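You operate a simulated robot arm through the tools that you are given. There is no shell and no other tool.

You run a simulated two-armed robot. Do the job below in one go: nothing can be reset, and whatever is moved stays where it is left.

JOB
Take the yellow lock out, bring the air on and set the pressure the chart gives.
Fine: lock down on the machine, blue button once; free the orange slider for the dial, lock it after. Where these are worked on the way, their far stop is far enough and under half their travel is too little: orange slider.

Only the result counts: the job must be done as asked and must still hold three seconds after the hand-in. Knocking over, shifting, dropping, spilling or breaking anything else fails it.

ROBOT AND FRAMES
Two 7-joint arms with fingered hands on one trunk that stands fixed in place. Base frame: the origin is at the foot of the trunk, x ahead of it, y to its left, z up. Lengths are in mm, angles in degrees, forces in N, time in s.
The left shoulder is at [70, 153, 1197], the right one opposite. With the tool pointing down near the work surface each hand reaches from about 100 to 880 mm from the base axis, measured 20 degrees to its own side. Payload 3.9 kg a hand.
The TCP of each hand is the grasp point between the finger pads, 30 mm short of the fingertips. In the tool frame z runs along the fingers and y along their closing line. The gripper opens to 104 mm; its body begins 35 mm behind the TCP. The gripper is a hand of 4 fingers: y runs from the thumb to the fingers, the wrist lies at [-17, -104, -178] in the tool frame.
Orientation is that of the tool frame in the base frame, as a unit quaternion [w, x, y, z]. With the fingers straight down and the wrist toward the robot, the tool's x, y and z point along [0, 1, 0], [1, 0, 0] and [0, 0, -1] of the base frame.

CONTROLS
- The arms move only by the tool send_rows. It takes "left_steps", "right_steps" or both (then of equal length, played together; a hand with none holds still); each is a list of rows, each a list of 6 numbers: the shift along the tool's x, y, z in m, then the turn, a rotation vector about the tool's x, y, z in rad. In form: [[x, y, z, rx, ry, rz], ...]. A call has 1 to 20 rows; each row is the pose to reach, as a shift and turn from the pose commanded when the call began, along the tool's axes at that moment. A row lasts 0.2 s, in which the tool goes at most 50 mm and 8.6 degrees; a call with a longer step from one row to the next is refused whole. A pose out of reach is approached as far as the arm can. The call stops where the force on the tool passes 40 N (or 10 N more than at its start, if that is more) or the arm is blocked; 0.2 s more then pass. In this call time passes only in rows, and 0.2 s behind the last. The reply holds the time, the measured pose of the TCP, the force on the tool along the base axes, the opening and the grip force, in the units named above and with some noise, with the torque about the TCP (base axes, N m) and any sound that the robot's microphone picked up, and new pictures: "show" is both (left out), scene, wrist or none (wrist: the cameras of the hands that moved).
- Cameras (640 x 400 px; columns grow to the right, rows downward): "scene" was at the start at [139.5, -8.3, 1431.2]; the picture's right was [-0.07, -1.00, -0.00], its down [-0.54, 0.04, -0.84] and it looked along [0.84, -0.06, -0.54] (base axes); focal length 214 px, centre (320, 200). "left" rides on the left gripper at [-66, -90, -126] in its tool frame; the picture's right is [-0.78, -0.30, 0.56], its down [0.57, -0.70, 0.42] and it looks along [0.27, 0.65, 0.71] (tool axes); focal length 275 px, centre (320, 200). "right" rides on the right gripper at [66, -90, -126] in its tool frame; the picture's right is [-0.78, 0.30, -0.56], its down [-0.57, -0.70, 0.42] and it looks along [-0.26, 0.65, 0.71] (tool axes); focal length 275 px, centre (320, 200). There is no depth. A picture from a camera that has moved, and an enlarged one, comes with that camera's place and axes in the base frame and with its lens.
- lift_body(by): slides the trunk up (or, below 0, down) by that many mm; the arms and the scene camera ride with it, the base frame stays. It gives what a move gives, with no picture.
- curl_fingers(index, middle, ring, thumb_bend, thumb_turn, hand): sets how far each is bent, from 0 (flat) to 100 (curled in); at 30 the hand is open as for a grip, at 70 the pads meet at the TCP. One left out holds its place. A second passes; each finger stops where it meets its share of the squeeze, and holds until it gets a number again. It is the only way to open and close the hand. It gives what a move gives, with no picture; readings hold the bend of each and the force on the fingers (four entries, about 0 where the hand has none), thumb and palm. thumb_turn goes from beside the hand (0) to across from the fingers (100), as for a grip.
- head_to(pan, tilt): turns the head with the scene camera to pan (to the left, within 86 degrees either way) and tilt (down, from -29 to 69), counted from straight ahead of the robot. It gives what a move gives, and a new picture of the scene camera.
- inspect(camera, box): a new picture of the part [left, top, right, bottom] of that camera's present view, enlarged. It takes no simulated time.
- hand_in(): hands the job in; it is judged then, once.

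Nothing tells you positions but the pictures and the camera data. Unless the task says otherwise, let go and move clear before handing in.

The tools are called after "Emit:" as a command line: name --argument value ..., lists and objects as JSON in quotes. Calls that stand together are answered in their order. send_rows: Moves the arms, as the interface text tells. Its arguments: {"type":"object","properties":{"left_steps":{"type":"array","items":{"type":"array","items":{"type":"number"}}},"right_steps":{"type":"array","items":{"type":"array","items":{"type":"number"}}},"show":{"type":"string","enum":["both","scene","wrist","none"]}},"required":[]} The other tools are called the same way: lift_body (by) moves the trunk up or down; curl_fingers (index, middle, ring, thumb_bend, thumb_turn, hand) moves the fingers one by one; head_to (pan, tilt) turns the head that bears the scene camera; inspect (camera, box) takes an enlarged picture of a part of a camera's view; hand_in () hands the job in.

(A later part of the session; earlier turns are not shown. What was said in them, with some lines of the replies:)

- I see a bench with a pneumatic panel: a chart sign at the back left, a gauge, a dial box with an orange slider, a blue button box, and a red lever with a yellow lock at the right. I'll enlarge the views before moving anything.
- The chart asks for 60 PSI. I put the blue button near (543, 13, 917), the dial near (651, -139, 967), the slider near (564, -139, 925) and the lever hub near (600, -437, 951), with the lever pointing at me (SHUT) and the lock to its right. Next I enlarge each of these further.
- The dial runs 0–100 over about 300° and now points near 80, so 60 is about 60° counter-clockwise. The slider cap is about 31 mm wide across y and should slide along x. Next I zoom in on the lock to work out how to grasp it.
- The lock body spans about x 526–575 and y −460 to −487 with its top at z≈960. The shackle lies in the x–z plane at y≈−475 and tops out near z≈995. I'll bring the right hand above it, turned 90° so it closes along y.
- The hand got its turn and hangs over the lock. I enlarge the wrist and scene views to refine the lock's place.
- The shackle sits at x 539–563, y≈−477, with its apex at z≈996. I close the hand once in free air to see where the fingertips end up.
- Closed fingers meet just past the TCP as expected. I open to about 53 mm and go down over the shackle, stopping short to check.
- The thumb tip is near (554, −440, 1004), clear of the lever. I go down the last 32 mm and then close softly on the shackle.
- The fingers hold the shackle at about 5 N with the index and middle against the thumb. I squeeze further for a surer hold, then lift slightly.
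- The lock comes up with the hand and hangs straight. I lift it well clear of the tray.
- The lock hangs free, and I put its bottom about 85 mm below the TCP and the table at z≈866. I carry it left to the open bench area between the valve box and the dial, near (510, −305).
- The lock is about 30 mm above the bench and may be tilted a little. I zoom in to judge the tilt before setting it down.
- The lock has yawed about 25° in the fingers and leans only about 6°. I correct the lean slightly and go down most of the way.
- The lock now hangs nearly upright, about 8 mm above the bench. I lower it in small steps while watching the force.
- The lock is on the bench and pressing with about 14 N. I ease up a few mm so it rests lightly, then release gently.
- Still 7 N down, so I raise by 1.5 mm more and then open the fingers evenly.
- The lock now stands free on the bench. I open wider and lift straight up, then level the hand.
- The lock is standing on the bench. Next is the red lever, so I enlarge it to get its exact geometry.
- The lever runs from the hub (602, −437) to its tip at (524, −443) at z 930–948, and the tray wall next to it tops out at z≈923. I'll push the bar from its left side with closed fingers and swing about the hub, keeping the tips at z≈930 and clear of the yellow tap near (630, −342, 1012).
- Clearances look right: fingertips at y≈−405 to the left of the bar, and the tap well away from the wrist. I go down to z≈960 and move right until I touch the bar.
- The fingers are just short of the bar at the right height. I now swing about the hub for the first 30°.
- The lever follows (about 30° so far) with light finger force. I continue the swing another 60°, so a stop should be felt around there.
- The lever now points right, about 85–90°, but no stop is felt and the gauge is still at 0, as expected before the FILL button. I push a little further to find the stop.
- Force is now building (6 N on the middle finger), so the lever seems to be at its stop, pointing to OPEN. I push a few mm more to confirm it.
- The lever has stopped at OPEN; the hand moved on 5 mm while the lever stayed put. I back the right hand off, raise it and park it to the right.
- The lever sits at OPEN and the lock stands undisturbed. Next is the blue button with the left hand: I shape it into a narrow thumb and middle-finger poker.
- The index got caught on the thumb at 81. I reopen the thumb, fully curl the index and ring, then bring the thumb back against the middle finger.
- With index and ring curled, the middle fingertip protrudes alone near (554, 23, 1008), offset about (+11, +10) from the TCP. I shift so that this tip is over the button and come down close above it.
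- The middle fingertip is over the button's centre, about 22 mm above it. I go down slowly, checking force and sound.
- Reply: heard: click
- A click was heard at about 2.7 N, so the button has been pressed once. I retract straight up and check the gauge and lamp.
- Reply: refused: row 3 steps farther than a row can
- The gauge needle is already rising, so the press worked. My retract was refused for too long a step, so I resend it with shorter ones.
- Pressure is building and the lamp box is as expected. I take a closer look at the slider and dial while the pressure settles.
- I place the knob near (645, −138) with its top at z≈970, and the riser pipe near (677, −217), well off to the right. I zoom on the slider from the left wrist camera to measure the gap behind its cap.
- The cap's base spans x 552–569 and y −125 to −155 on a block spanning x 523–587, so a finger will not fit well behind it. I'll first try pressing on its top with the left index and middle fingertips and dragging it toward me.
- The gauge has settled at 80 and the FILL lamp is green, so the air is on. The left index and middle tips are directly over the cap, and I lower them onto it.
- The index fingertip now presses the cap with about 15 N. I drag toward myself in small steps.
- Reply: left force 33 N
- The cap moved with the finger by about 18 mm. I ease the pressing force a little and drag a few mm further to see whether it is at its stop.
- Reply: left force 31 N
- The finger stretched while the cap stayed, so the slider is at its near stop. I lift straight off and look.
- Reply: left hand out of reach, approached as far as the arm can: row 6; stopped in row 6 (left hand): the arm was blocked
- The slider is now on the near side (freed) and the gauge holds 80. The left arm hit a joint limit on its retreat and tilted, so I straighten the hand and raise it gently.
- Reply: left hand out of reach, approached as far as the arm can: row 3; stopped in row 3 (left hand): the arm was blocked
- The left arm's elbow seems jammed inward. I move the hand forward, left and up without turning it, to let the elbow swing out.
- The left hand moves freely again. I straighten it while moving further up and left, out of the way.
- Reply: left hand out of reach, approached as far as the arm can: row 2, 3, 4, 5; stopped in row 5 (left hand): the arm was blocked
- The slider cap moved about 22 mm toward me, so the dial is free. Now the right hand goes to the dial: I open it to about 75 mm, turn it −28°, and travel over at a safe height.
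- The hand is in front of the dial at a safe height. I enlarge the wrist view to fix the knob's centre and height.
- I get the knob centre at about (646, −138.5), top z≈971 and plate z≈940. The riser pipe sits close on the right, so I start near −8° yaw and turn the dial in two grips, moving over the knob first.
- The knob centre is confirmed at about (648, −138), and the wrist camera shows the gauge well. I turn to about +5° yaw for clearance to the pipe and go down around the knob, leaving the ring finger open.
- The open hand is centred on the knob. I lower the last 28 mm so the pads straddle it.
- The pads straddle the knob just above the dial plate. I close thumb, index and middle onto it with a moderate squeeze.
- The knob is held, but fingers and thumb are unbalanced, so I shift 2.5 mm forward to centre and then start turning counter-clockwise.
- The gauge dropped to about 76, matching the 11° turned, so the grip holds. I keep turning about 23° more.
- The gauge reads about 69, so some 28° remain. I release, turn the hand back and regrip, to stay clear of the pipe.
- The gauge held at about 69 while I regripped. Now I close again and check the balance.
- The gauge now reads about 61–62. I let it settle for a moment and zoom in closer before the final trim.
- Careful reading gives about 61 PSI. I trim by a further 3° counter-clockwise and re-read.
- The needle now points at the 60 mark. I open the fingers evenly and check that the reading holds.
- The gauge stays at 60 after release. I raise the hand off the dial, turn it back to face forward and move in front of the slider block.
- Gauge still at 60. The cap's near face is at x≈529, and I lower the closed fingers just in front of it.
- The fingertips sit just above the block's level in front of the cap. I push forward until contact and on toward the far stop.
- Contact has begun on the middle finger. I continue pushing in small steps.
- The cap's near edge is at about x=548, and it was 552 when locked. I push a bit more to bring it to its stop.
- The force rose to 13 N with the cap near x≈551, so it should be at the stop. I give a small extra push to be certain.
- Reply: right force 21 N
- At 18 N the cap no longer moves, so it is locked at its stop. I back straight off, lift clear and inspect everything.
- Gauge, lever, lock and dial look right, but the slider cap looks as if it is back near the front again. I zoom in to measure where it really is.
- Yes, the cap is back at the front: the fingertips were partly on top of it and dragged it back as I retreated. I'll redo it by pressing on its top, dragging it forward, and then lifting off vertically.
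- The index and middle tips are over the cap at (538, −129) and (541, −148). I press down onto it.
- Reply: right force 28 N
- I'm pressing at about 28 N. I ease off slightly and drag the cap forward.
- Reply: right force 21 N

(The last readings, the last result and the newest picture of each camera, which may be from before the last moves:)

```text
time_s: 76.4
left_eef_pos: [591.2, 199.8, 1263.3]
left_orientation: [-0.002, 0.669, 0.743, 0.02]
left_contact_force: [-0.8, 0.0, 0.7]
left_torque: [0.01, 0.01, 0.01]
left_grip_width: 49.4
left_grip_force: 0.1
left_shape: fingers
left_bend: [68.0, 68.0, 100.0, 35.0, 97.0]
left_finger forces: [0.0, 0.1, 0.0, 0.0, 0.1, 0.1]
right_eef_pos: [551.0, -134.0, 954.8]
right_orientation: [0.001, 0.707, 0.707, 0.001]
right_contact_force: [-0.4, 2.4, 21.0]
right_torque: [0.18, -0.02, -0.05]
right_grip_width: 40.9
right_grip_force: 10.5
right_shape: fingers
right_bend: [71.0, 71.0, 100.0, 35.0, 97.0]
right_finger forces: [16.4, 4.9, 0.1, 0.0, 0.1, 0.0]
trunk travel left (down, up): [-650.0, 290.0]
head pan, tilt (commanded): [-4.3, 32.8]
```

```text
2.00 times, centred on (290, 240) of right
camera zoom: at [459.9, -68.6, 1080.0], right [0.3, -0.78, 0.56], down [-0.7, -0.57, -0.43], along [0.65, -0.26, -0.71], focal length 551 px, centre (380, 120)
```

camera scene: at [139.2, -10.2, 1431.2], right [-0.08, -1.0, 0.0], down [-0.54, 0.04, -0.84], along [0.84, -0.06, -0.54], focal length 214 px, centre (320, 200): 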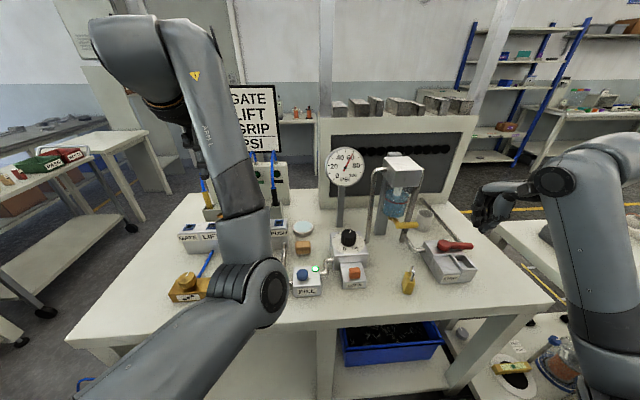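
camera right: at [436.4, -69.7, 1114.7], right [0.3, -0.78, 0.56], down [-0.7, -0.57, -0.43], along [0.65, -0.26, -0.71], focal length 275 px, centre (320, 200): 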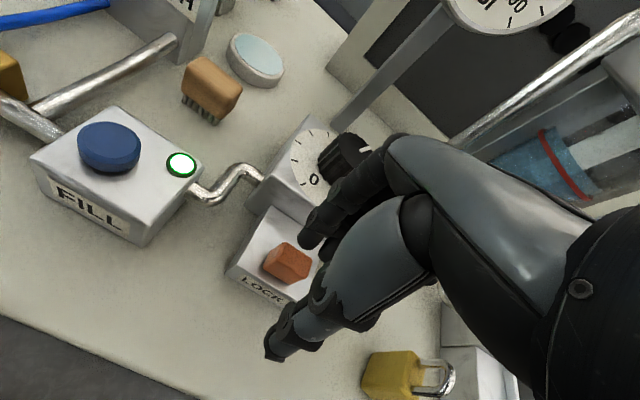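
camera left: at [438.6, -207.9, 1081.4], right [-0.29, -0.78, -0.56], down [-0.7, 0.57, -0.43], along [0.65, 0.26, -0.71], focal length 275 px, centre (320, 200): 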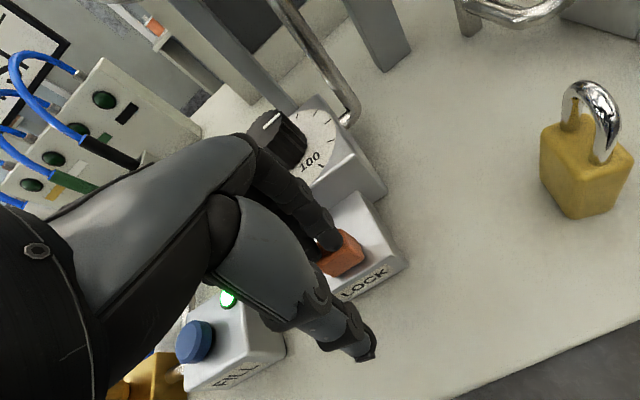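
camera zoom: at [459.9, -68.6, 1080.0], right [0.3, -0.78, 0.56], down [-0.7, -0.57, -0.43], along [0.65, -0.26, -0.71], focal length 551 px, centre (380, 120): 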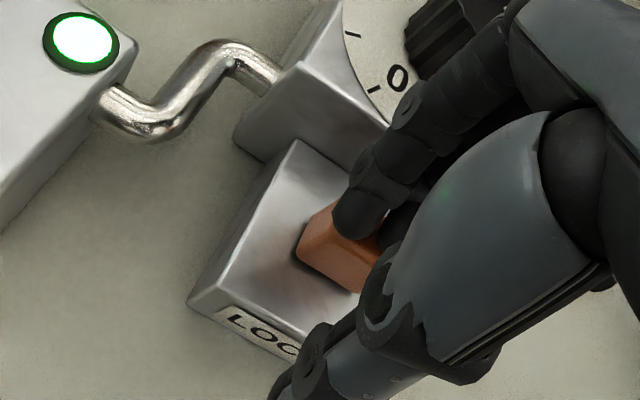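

The cap followed to within about 7 mm of locked, but the finger nears the dial box. I lift straight up, shift back and press again on the cap's near part to finish.

Emit:
send_rows --right_steps '[[0, 0, -0.008, 0, 0, 0], [0, 0, -0.025, 0, 0, 0], [0, -0.015, -0.025, 0, 0, 0]]' --show "none"

Emit:
inspect --camera "right" --box '[180, 140, 400, 340]'

Emit:
inspect --camera "scene" --box '[324, 144, 370, 190]'

```text
time_s: 77.2
left_eef_pos: [592.2, 199.6, 1263.3]
left_orientation: [-0.002, 0.67, 0.742, 0.02]
left_contact_force: [0.3, 0.1, -0.1]
left_torque: [0.04, 0.0, 0.01]
left_grip_width: 49.7
left_grip_force: 0.1
left_shape: fingers
left_bend: [68.0, 68.0, 100.0, 35.0, 97.0]
left_finger forces: [0.0, 0.0, 0.0, 0.0, 0.0, 0.1]
right_eef_pos: [537.3, -134.2, 979.7]
right_orientation: [0.001, 0.707, 0.707, -0.001]
right_contact_force: [0.1, -0.2, -0.5]
right_torque: [0.01, -0.02, 0.0]
right_grip_width: 49.4
right_grip_force: 0.1
right_shape: fingers
right_bend: [68.0, 68.0, 100.0, 35.0, 97.0]
right_finger forces: [0.0, 0.0, 0.1, 0.0, 0.0, 0.0]
trunk travel left (down, up): [-650.0, 290.0]
head pan, tilt (commanded): [-4.3, 32.8]
```

```text
2.00 times, centred on (290, 240) of right
camera zoom: at [446.7, -69.2, 1103.8], right [0.3, -0.78, 0.56], down [-0.7, -0.57, -0.42], along [0.65, -0.27, -0.71], focal length 551 px, centre (380, 120)
```

zoom: 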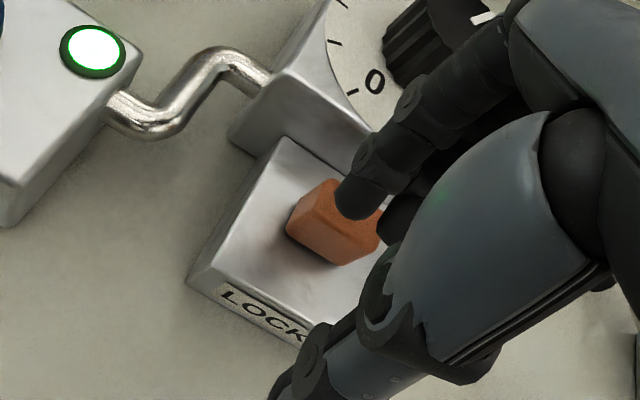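

```text
8.70 times, centred on (347, 167) of scene
camera zoom: at [138.2, -8.1, 1431.3], right [-0.07, -1.0, 0.0], down [-0.54, 0.04, -0.84], along [0.84, -0.06, -0.54], focal length 1865 px, centre (85, 487)
```

zoom: 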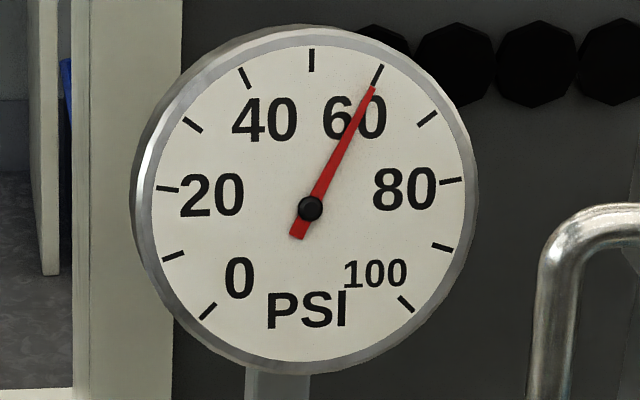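

The cap stays put where left, within about 3 mm of locked, so there is no spring. I move the fingertips in front of its near face, lower, push to the stop, and this time lift vertically.

Emit:
send_rows --right_steps '[[0, -0.014, 0, 0, 0, 0], [0, -0.016, 0.012, 0, 0, 0], [0, -0.016, 0.024, 0, 0, 0], [0, -0.016, 0.035, 0, 0, 0]]' --show "none"

Emit:
inspect --camera "right" --box '[180, 140, 400, 340]'

```text
time_s: 78.2
left_eef_pos: [592.8, 198.4, 1263.6]
left_orientation: [-0.003, 0.669, 0.743, 0.02]
left_contact_force: [0.6, -0.1, 0.1]
left_torque: [-0.01, 0.0, 0.02]
left_grip_width: 49.7
left_grip_force: 0.0
left_shape: fingers
left_bend: [68.0, 68.0, 100.0, 35.0, 97.0]
left_finger forces: [0.0, 0.0, 0.0, 0.0, 0.0, 0.0]
right_eef_pos: [522.4, -134.0, 943.6]
right_orientation: [0.0, 0.706, 0.708, 0.0]
right_contact_force: [-0.9, -0.4, 1.4]
right_torque: [-0.02, -0.05, -0.01]
right_grip_width: 49.2
right_grip_force: 0.8
right_shape: fingers
right_bend: [68.0, 69.0, 100.0, 35.0, 97.0]
right_finger forces: [0.1, 0.9, 0.0, 0.0, 0.0, 0.1]
trunk travel left (down, up): [-650.0, 290.0]
head pan, tilt (commanded): [-4.3, 32.8]
```

```text
2.00 times, centred on (290, 240) of right
camera zoom: at [430.9, -69.1, 1069.4], right [0.3, -0.78, 0.56], down [-0.7, -0.57, -0.42], along [0.65, -0.27, -0.71], focal length 551 px, centre (380, 120)
```

zoom: 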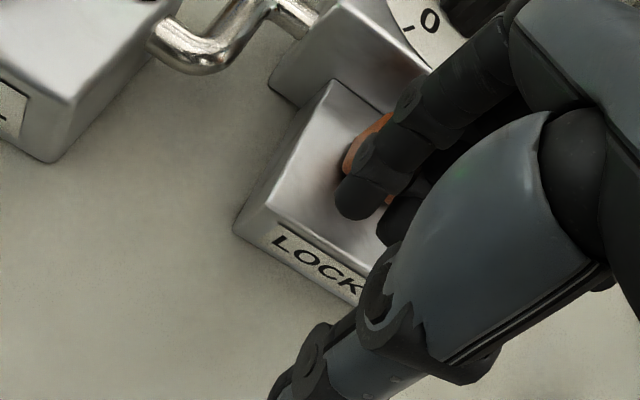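

The fingertips are in front of the cap with slight contact. I push forward to the stop.

Emit:
send_rows --right_steps '[[0, 0.003, 0, 0, 0, 0], [0, 0.006, 0, 0, 0, 0], [0, 0.009, 0, 0, 0, 0], [0, 0.012, 0, 0, 0, 0]]' --show "none"

Emit:
inspect --camera "right" --box '[180, 140, 400, 340]'

```text
time_s: 79.2
left_eef_pos: [591.2, 198.7, 1264.8]
left_orientation: [-0.002, 0.669, 0.743, 0.02]
left_contact_force: [0.1, -0.7, -0.4]
left_torque: [0.0, 0.02, 0.01]
left_grip_width: 49.7
left_grip_force: 0.0
left_shape: fingers
left_bend: [68.0, 68.0, 100.0, 35.0, 97.0]
left_finger forces: [0.1, 0.0, 0.1, 0.0, 0.1, 0.0]
right_eef_pos: [532.4, -134.2, 944.4]
right_orientation: [0.002, 0.707, 0.707, 0.0]
right_contact_force: [-7.1, 0.4, 4.7]
right_torque: [-0.03, 0.02, -0.09]
right_grip_width: 49.5
right_grip_force: 3.7
right_shape: fingers
right_bend: [68.0, 71.0, 100.0, 35.0, 97.0]
right_finger forces: [0.0, 8.1, 0.1, 0.0, 0.0, 0.0]
trunk travel left (down, up): [-650.0, 290.0]
head pan, tilt (commanded): [-4.3, 32.8]
```

```text
2.00 times, centred on (290, 240) of right
camera zoom: at [441.8, -69.4, 1070.0], right [0.29, -0.78, 0.56], down [-0.7, -0.57, -0.43], along [0.65, -0.27, -0.71], focal length 551 px, centre (380, 120)
```

zoom: 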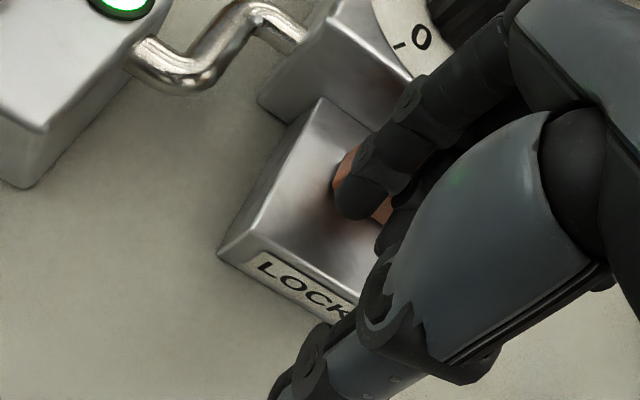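

Resistance is building at 8 N on the middle finger. I push a bit more to confirm the stop.

Emit:
send_rows --right_steps '[[0, 0.003, 0, 0, 0, 0], [0, 0.006, 0, 0, 0, 0], [0, 0.009, 0, 0, 0, 0]]' --show "none"

Emit:
inspect --camera "right" --box '[180, 140, 400, 340]'

```text
time_s: 80.0
left_eef_pos: [589.7, 198.6, 1266.2]
left_orientation: [-0.001, 0.67, 0.742, 0.021]
left_contact_force: [0.1, 0.2, -0.2]
left_torque: [-0.01, 0.0, 0.02]
left_grip_width: 49.7
left_grip_force: 0.0
left_shape: fingers
left_bend: [68.0, 68.0, 100.0, 35.0, 97.0]
left_finger forces: [0.1, 0.0, 0.0, 0.1, 0.0, 0.1]
right_eef_pos: [539.0, -134.6, 945.4]
right_orientation: [0.002, 0.707, 0.707, 0.002]
right_contact_force: [-10.9, 0.1, 13.2]
right_torque: [-0.08, 0.03, -0.04]
right_grip_width: 43.8
right_grip_force: 8.1
right_shape: fingers
right_bend: [70.0, 72.0, 100.0, 35.0, 97.0]
right_finger forces: [5.4, 11.5, 0.0, 0.0, 0.0, 0.0]
trunk travel left (down, up): [-650.0, 290.0]
head pan, tilt (commanded): [-4.3, 32.8]
```

```text
2.00 times, centred on (290, 240) of right
camera zoom: at [449.1, -68.9, 1071.0], right [0.29, -0.78, 0.56], down [-0.7, -0.57, -0.43], along [0.65, -0.26, -0.71], focal length 551 px, centre (380, 120)
```

zoom: 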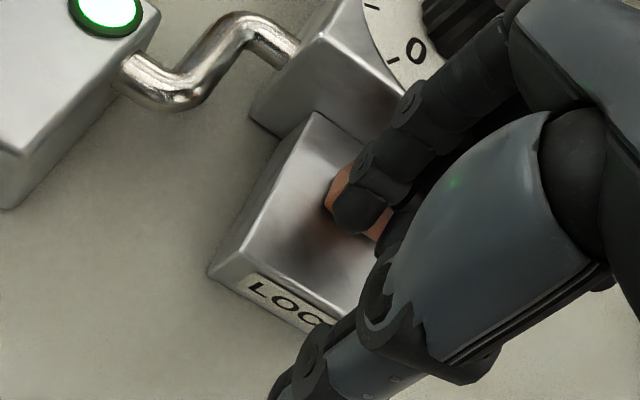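

The fingers flex while the cap stays, so it is at its stop. I lift straight up without retracting.

Emit:
send_rows --right_steps '[[0, 0, -0.008, 0, 0, 0], [0, 0, -0.02, 0, 0, 0], [0, 0, -0.045, 0, 0, 0], [0, 0, -0.085, 0, 0, 0], [0, -0.01, -0.125, 0, 0, 0]]' --show "wrist"

Emit:
inspect --camera "right" --box '[150, 100, 370, 300]'

Emit:
inspect --camera "scene" --box '[335, 250, 375, 295]'

```text
time_s: 81.2
left_eef_pos: [593.3, 198.9, 1262.6]
left_orientation: [-0.003, 0.67, 0.742, 0.02]
left_contact_force: [-0.1, 0.9, -0.5]
left_torque: [-0.04, -0.02, 0.01]
left_grip_width: 49.9
left_grip_force: 0.0
left_shape: fingers
left_bend: [68.0, 68.0, 100.0, 35.0, 97.0]
left_finger forces: [0.0, 0.0, 0.1, 0.1, 0.0, 0.0]
right_eef_pos: [532.5, -133.0, 1067.9]
right_orientation: [0.001, 0.707, 0.707, 0.0]
right_contact_force: [-0.2, 0.1, 0.4]
right_torque: [0.02, -0.01, 0.02]
right_grip_width: 49.2
right_grip_force: 0.3
right_shape: fingers
right_bend: [68.0, 68.0, 100.0, 35.0, 97.0]
right_finger forces: [0.0, 0.0, 0.0, 0.1, 0.1, 0.1]
trunk travel left (down, up): [-650.0, 290.0]
head pan, tilt (commanded): [-4.3, 32.8]
camera right: at [442.7, -69.0, 1194.7], right [0.3, -0.78, 0.56], down [-0.7, -0.57, -0.42], along [0.65, -0.27, -0.71], focal length 275 px, centre (320, 200)
```

right: 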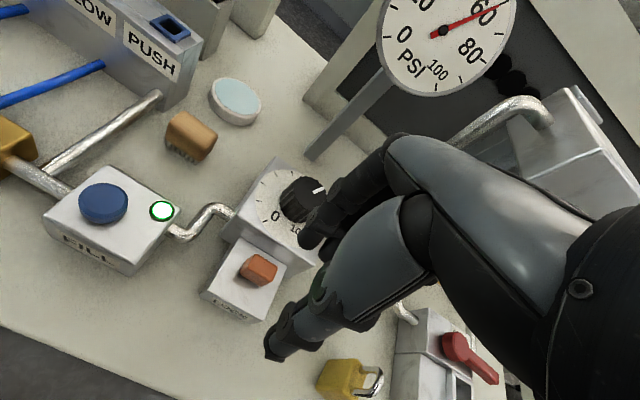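

```text
2.00 times, centred on (260, 200) of right
camera zoom: at [442.7, -69.0, 1194.7], right [0.3, -0.78, 0.56], down [-0.7, -0.57, -0.42], along [0.65, -0.27, -0.71], focal length 551 px, centre (440, 200)
```

zoom: 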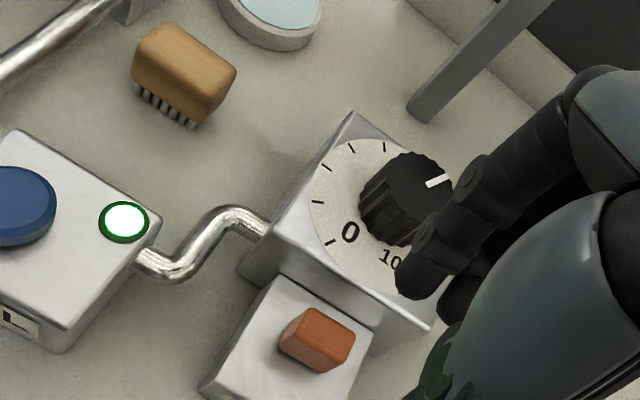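

```text
8.89 times, centred on (355, 272) of scene
camera zoom: at [139.1, -7.4, 1431.2], right [-0.07, -1.0, 0.0], down [-0.54, 0.04, -0.84], along [0.84, -0.06, -0.54], focal length 1906 px, centre (9, -444)
```

zoom: 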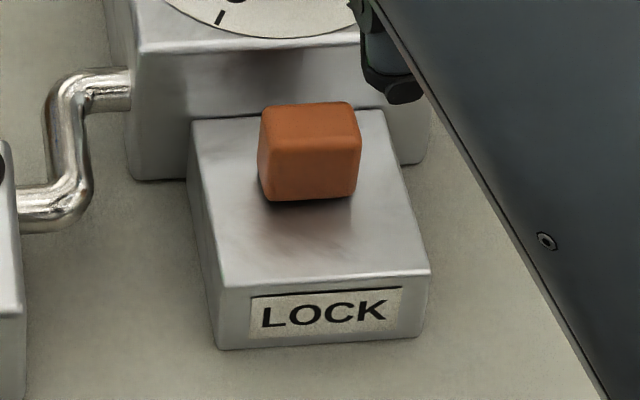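

The slider cap is now exactly where it was at the start, so it is locked. I move the right hand away to the right and check everything once more.

Emit:
send_rows --right_steps '[[0, -0.02, -0.03, 0, 0, 0], [-0.03, -0.03, -0.06, 0, 0, 0], [-0.07, -0.04, -0.08, 0, 0, 0], [-0.115, -0.045, -0.09, 0, 0, 0], [-0.16, -0.045, -0.1, 0, 0, 0], [-0.205, -0.045, -0.1, 0, 0, 0], [-0.25, -0.045, -0.1, 0, 0, 0], [-0.295, -0.045, -0.1, 0, 0, 0], [-0.34, -0.045, -0.1, 0, 0, 0]]' --show "scene"

Emit:
inspect --camera "scene" --box '[324, 144, 370, 190]'

Emit:
inspect --camera "scene" --box '[320, 220, 400, 300]'

Emit:
inspect --camera "scene" --box '[390, 190, 500, 300]'

Emit:
inspect --camera "scene" --box '[160, 160, 340, 310]'

```text
time_s: 83.2
left_eef_pos: [593.6, 196.1, 1263.1]
left_orientation: [-0.003, 0.67, 0.742, 0.019]
left_contact_force: [0.5, -0.5, 0.6]
left_torque: [0.02, 0.01, 0.03]
left_grip_width: 49.9
left_grip_force: 0.1
left_shape: fingers
left_bend: [68.0, 68.0, 100.0, 35.0, 97.0]
left_finger forces: [0.0, 0.1, 0.1, 0.0, 0.0, 0.0]
right_eef_pos: [487.7, -477.5, 1166.9]
right_orientation: [0.0, 0.707, 0.708, 0.0]
right_contact_force: [0.0, 0.0, 0.0]
right_torque: [0.0, 0.04, -0.01]
right_grip_width: 49.4
right_grip_force: 0.1
right_shape: fingers
right_bend: [68.0, 68.0, 100.0, 35.0, 97.0]
right_finger forces: [0.0, 0.1, 0.0, 0.0, 0.1, 0.1]
trunk travel left (down, up): [-650.0, 290.0]
head pan, tilt (commanded): [-4.3, 32.8]
camera scene: at [139.2, -9.9, 1431.2], right [-0.08, -1.0, 0.0], down [-0.54, 0.04, -0.84], along [0.84, -0.06, -0.54], focal length 214 px, centre (320, 200)
```

scene: 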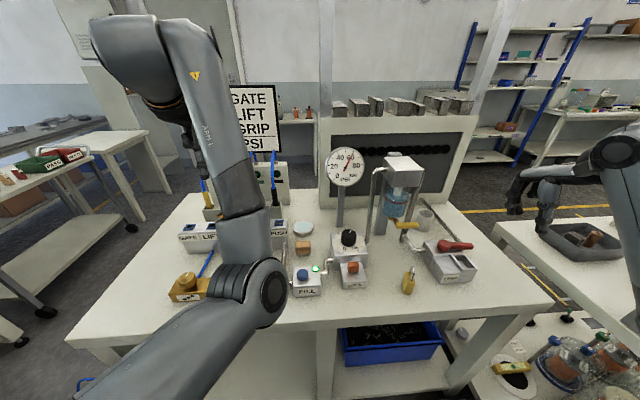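

```text
8.70 times, centred on (347, 167) of scene
camera zoom: at [139.2, -9.9, 1431.2], right [-0.08, -1.0, 0.0], down [-0.54, 0.04, -0.84], along [0.84, -0.06, -0.54], focal length 1865 px, centre (85, 487)
```

zoom: 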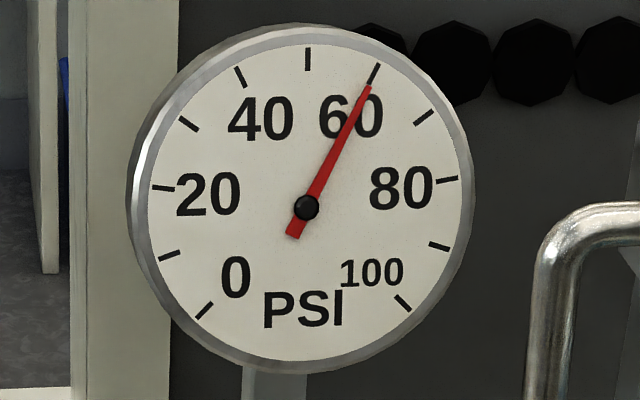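

```text
5.00 times, centred on (360, 260) of scene
camera zoom: at [139.2, -9.9, 1431.2], right [-0.08, -1.0, 0.0], down [-0.54, 0.04, -0.84], along [0.84, -0.06, -0.54], focal length 1072 px, centre (120, -100)
```

zoom: 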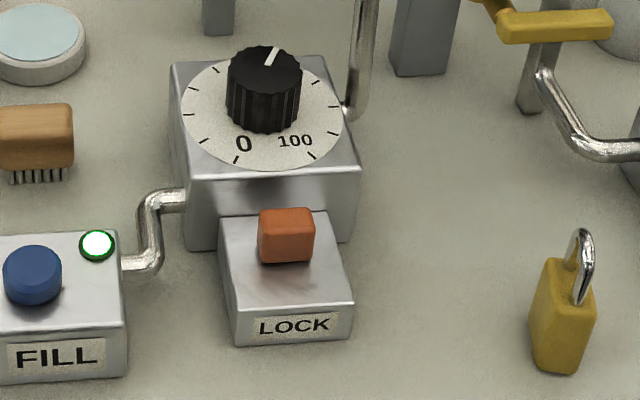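

```text
3.64 times, centred on (445, 245) of scene
camera zoom: at [139.2, -9.9, 1431.2], right [-0.08, -1.0, 0.0], down [-0.54, 0.04, -0.84], along [0.84, -0.06, -0.54], focal length 780 px, centre (-134, 36)
```

zoom: 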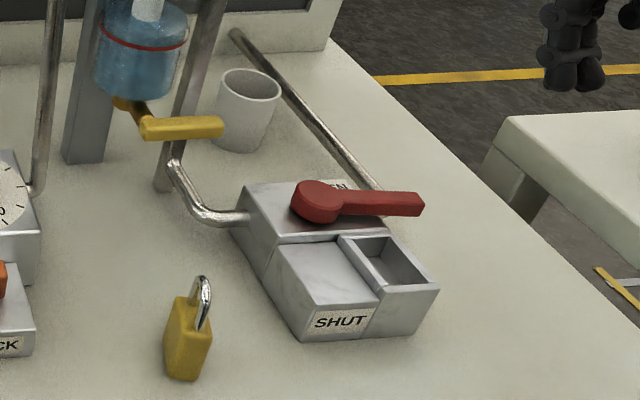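

```text
2.67 times, centred on (250, 235) of scene
camera zoom: at [139.2, -9.9, 1431.2], right [-0.08, -1.0, 0.0], down [-0.54, 0.04, -0.84], along [0.84, -0.06, -0.54], focal length 572 px, centre (507, 107)
```

zoom: 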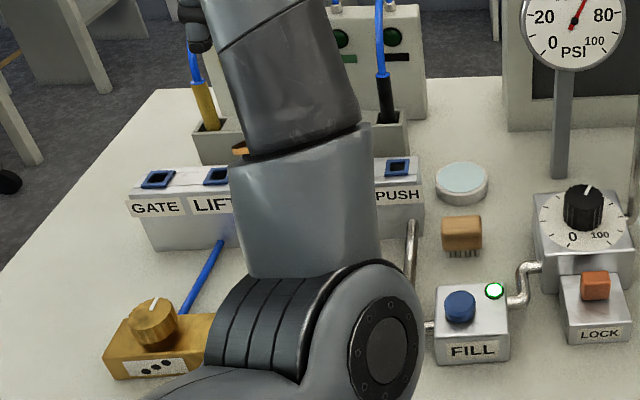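

Gauge 60, lever open, slider locked, and the lock stands on the bench. I check around the left hand once before handing in.

Emit:
inspect --camera "left" --box '[0, 0, 640, 400]'

Emit:
head_to --pan 12 --tilt 30

```text
1.00 times, centred on (320, 200) of left (not enlarged: the box is as wide or as high as the picture)
camera zoom: at [509.3, 117.6, 1383.9], right [-0.2, -0.78, -0.59], down [-0.75, 0.51, -0.42], along [0.63, 0.35, -0.69], focal length 275 px, centre (320, 200)
```

zoom: 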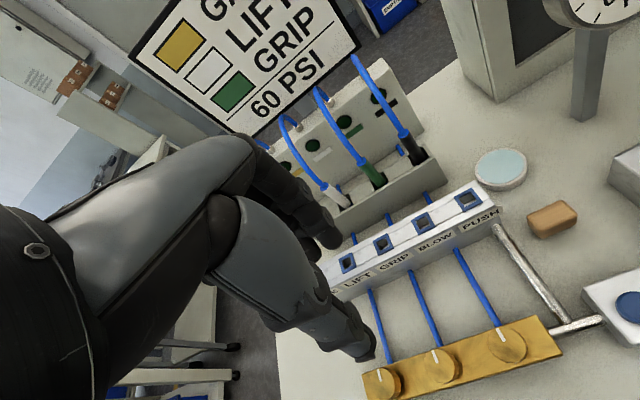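

```text
time_s: 84.0
left_eef_pos: [594.4, 198.5, 1263.9]
left_orientation: [-0.003, 0.669, 0.743, 0.021]
left_contact_force: [-0.5, 0.2, 0.1]
left_torque: [0.03, -0.01, -0.01]
left_grip_width: 50.0
left_grip_force: 0.1
left_shape: fingers
left_bend: [68.0, 68.0, 100.0, 35.0, 97.0]
left_finger forces: [0.0, 0.1, 0.0, 0.1, 0.0, 0.0]
right_eef_pos: [488.4, -473.9, 1167.8]
right_orientation: [0.0, 0.707, 0.707, 0.0]
right_contact_force: [-0.7, 0.5, 0.2]
right_torque: [0.0, -0.03, 0.0]
right_grip_width: 49.7
right_grip_force: 0.1
right_shape: fingers
right_bend: [68.0, 68.0, 100.0, 35.0, 97.0]
right_finger forces: [0.0, 0.0, 0.0, 0.0, 0.0, 0.0]
trunk travel left (down, up): [-650.0, 290.0]
head pan, tilt (commanded): [12.0, 30.0]
camera scene: at [139.0, 17.4, 1435.5], right [0.21, -0.98, 0.0], down [-0.49, -0.1, -0.87], along [0.85, 0.18, -0.5], focal length 214 px, centre (320, 200)
```

scene: 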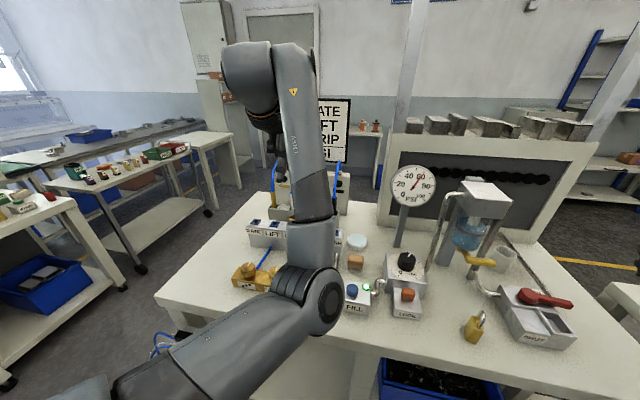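

Both hands are clear and nothing else has moved. The yellow lock stands on the bench, the lever is at OPEN, FILL was pressed once with its lamp green, the gauge holds 60 PSI and the orange slider is locked again, so I hand in.

Emit:
hand_in

```text
The job is handed in.
```

The job is handed in. The air is on and the gauge held at 60 PSI, the figure the chart gives, at my last look.

- **Yellow lock:** It is out and standing upright on the bench between the dial and the lever box. I took "on the machine" to mean anywhere on that bench.
- **Air:** I swung the red lever from SHUT to its stop at OPEN. I pressed the blue FILL button once, heard one click, and its lamp turned green. Before I touched the dial the pressure had settled at 80.
- **Dial:** I slid the orange slider to its near stop to free the dial, then turned it down from 80 to 60.
- **Slider locked again:** My first try at locking the slider failed, because the fingers dragged it back as I pulled away. I redid it, and it now sits at its far stop, where it was at the start.

Nothing else on the bench looks moved, and both hands are clear. The left arm hit a joint limit while retreating; it touched nothing and is parked above the left side of the bench.
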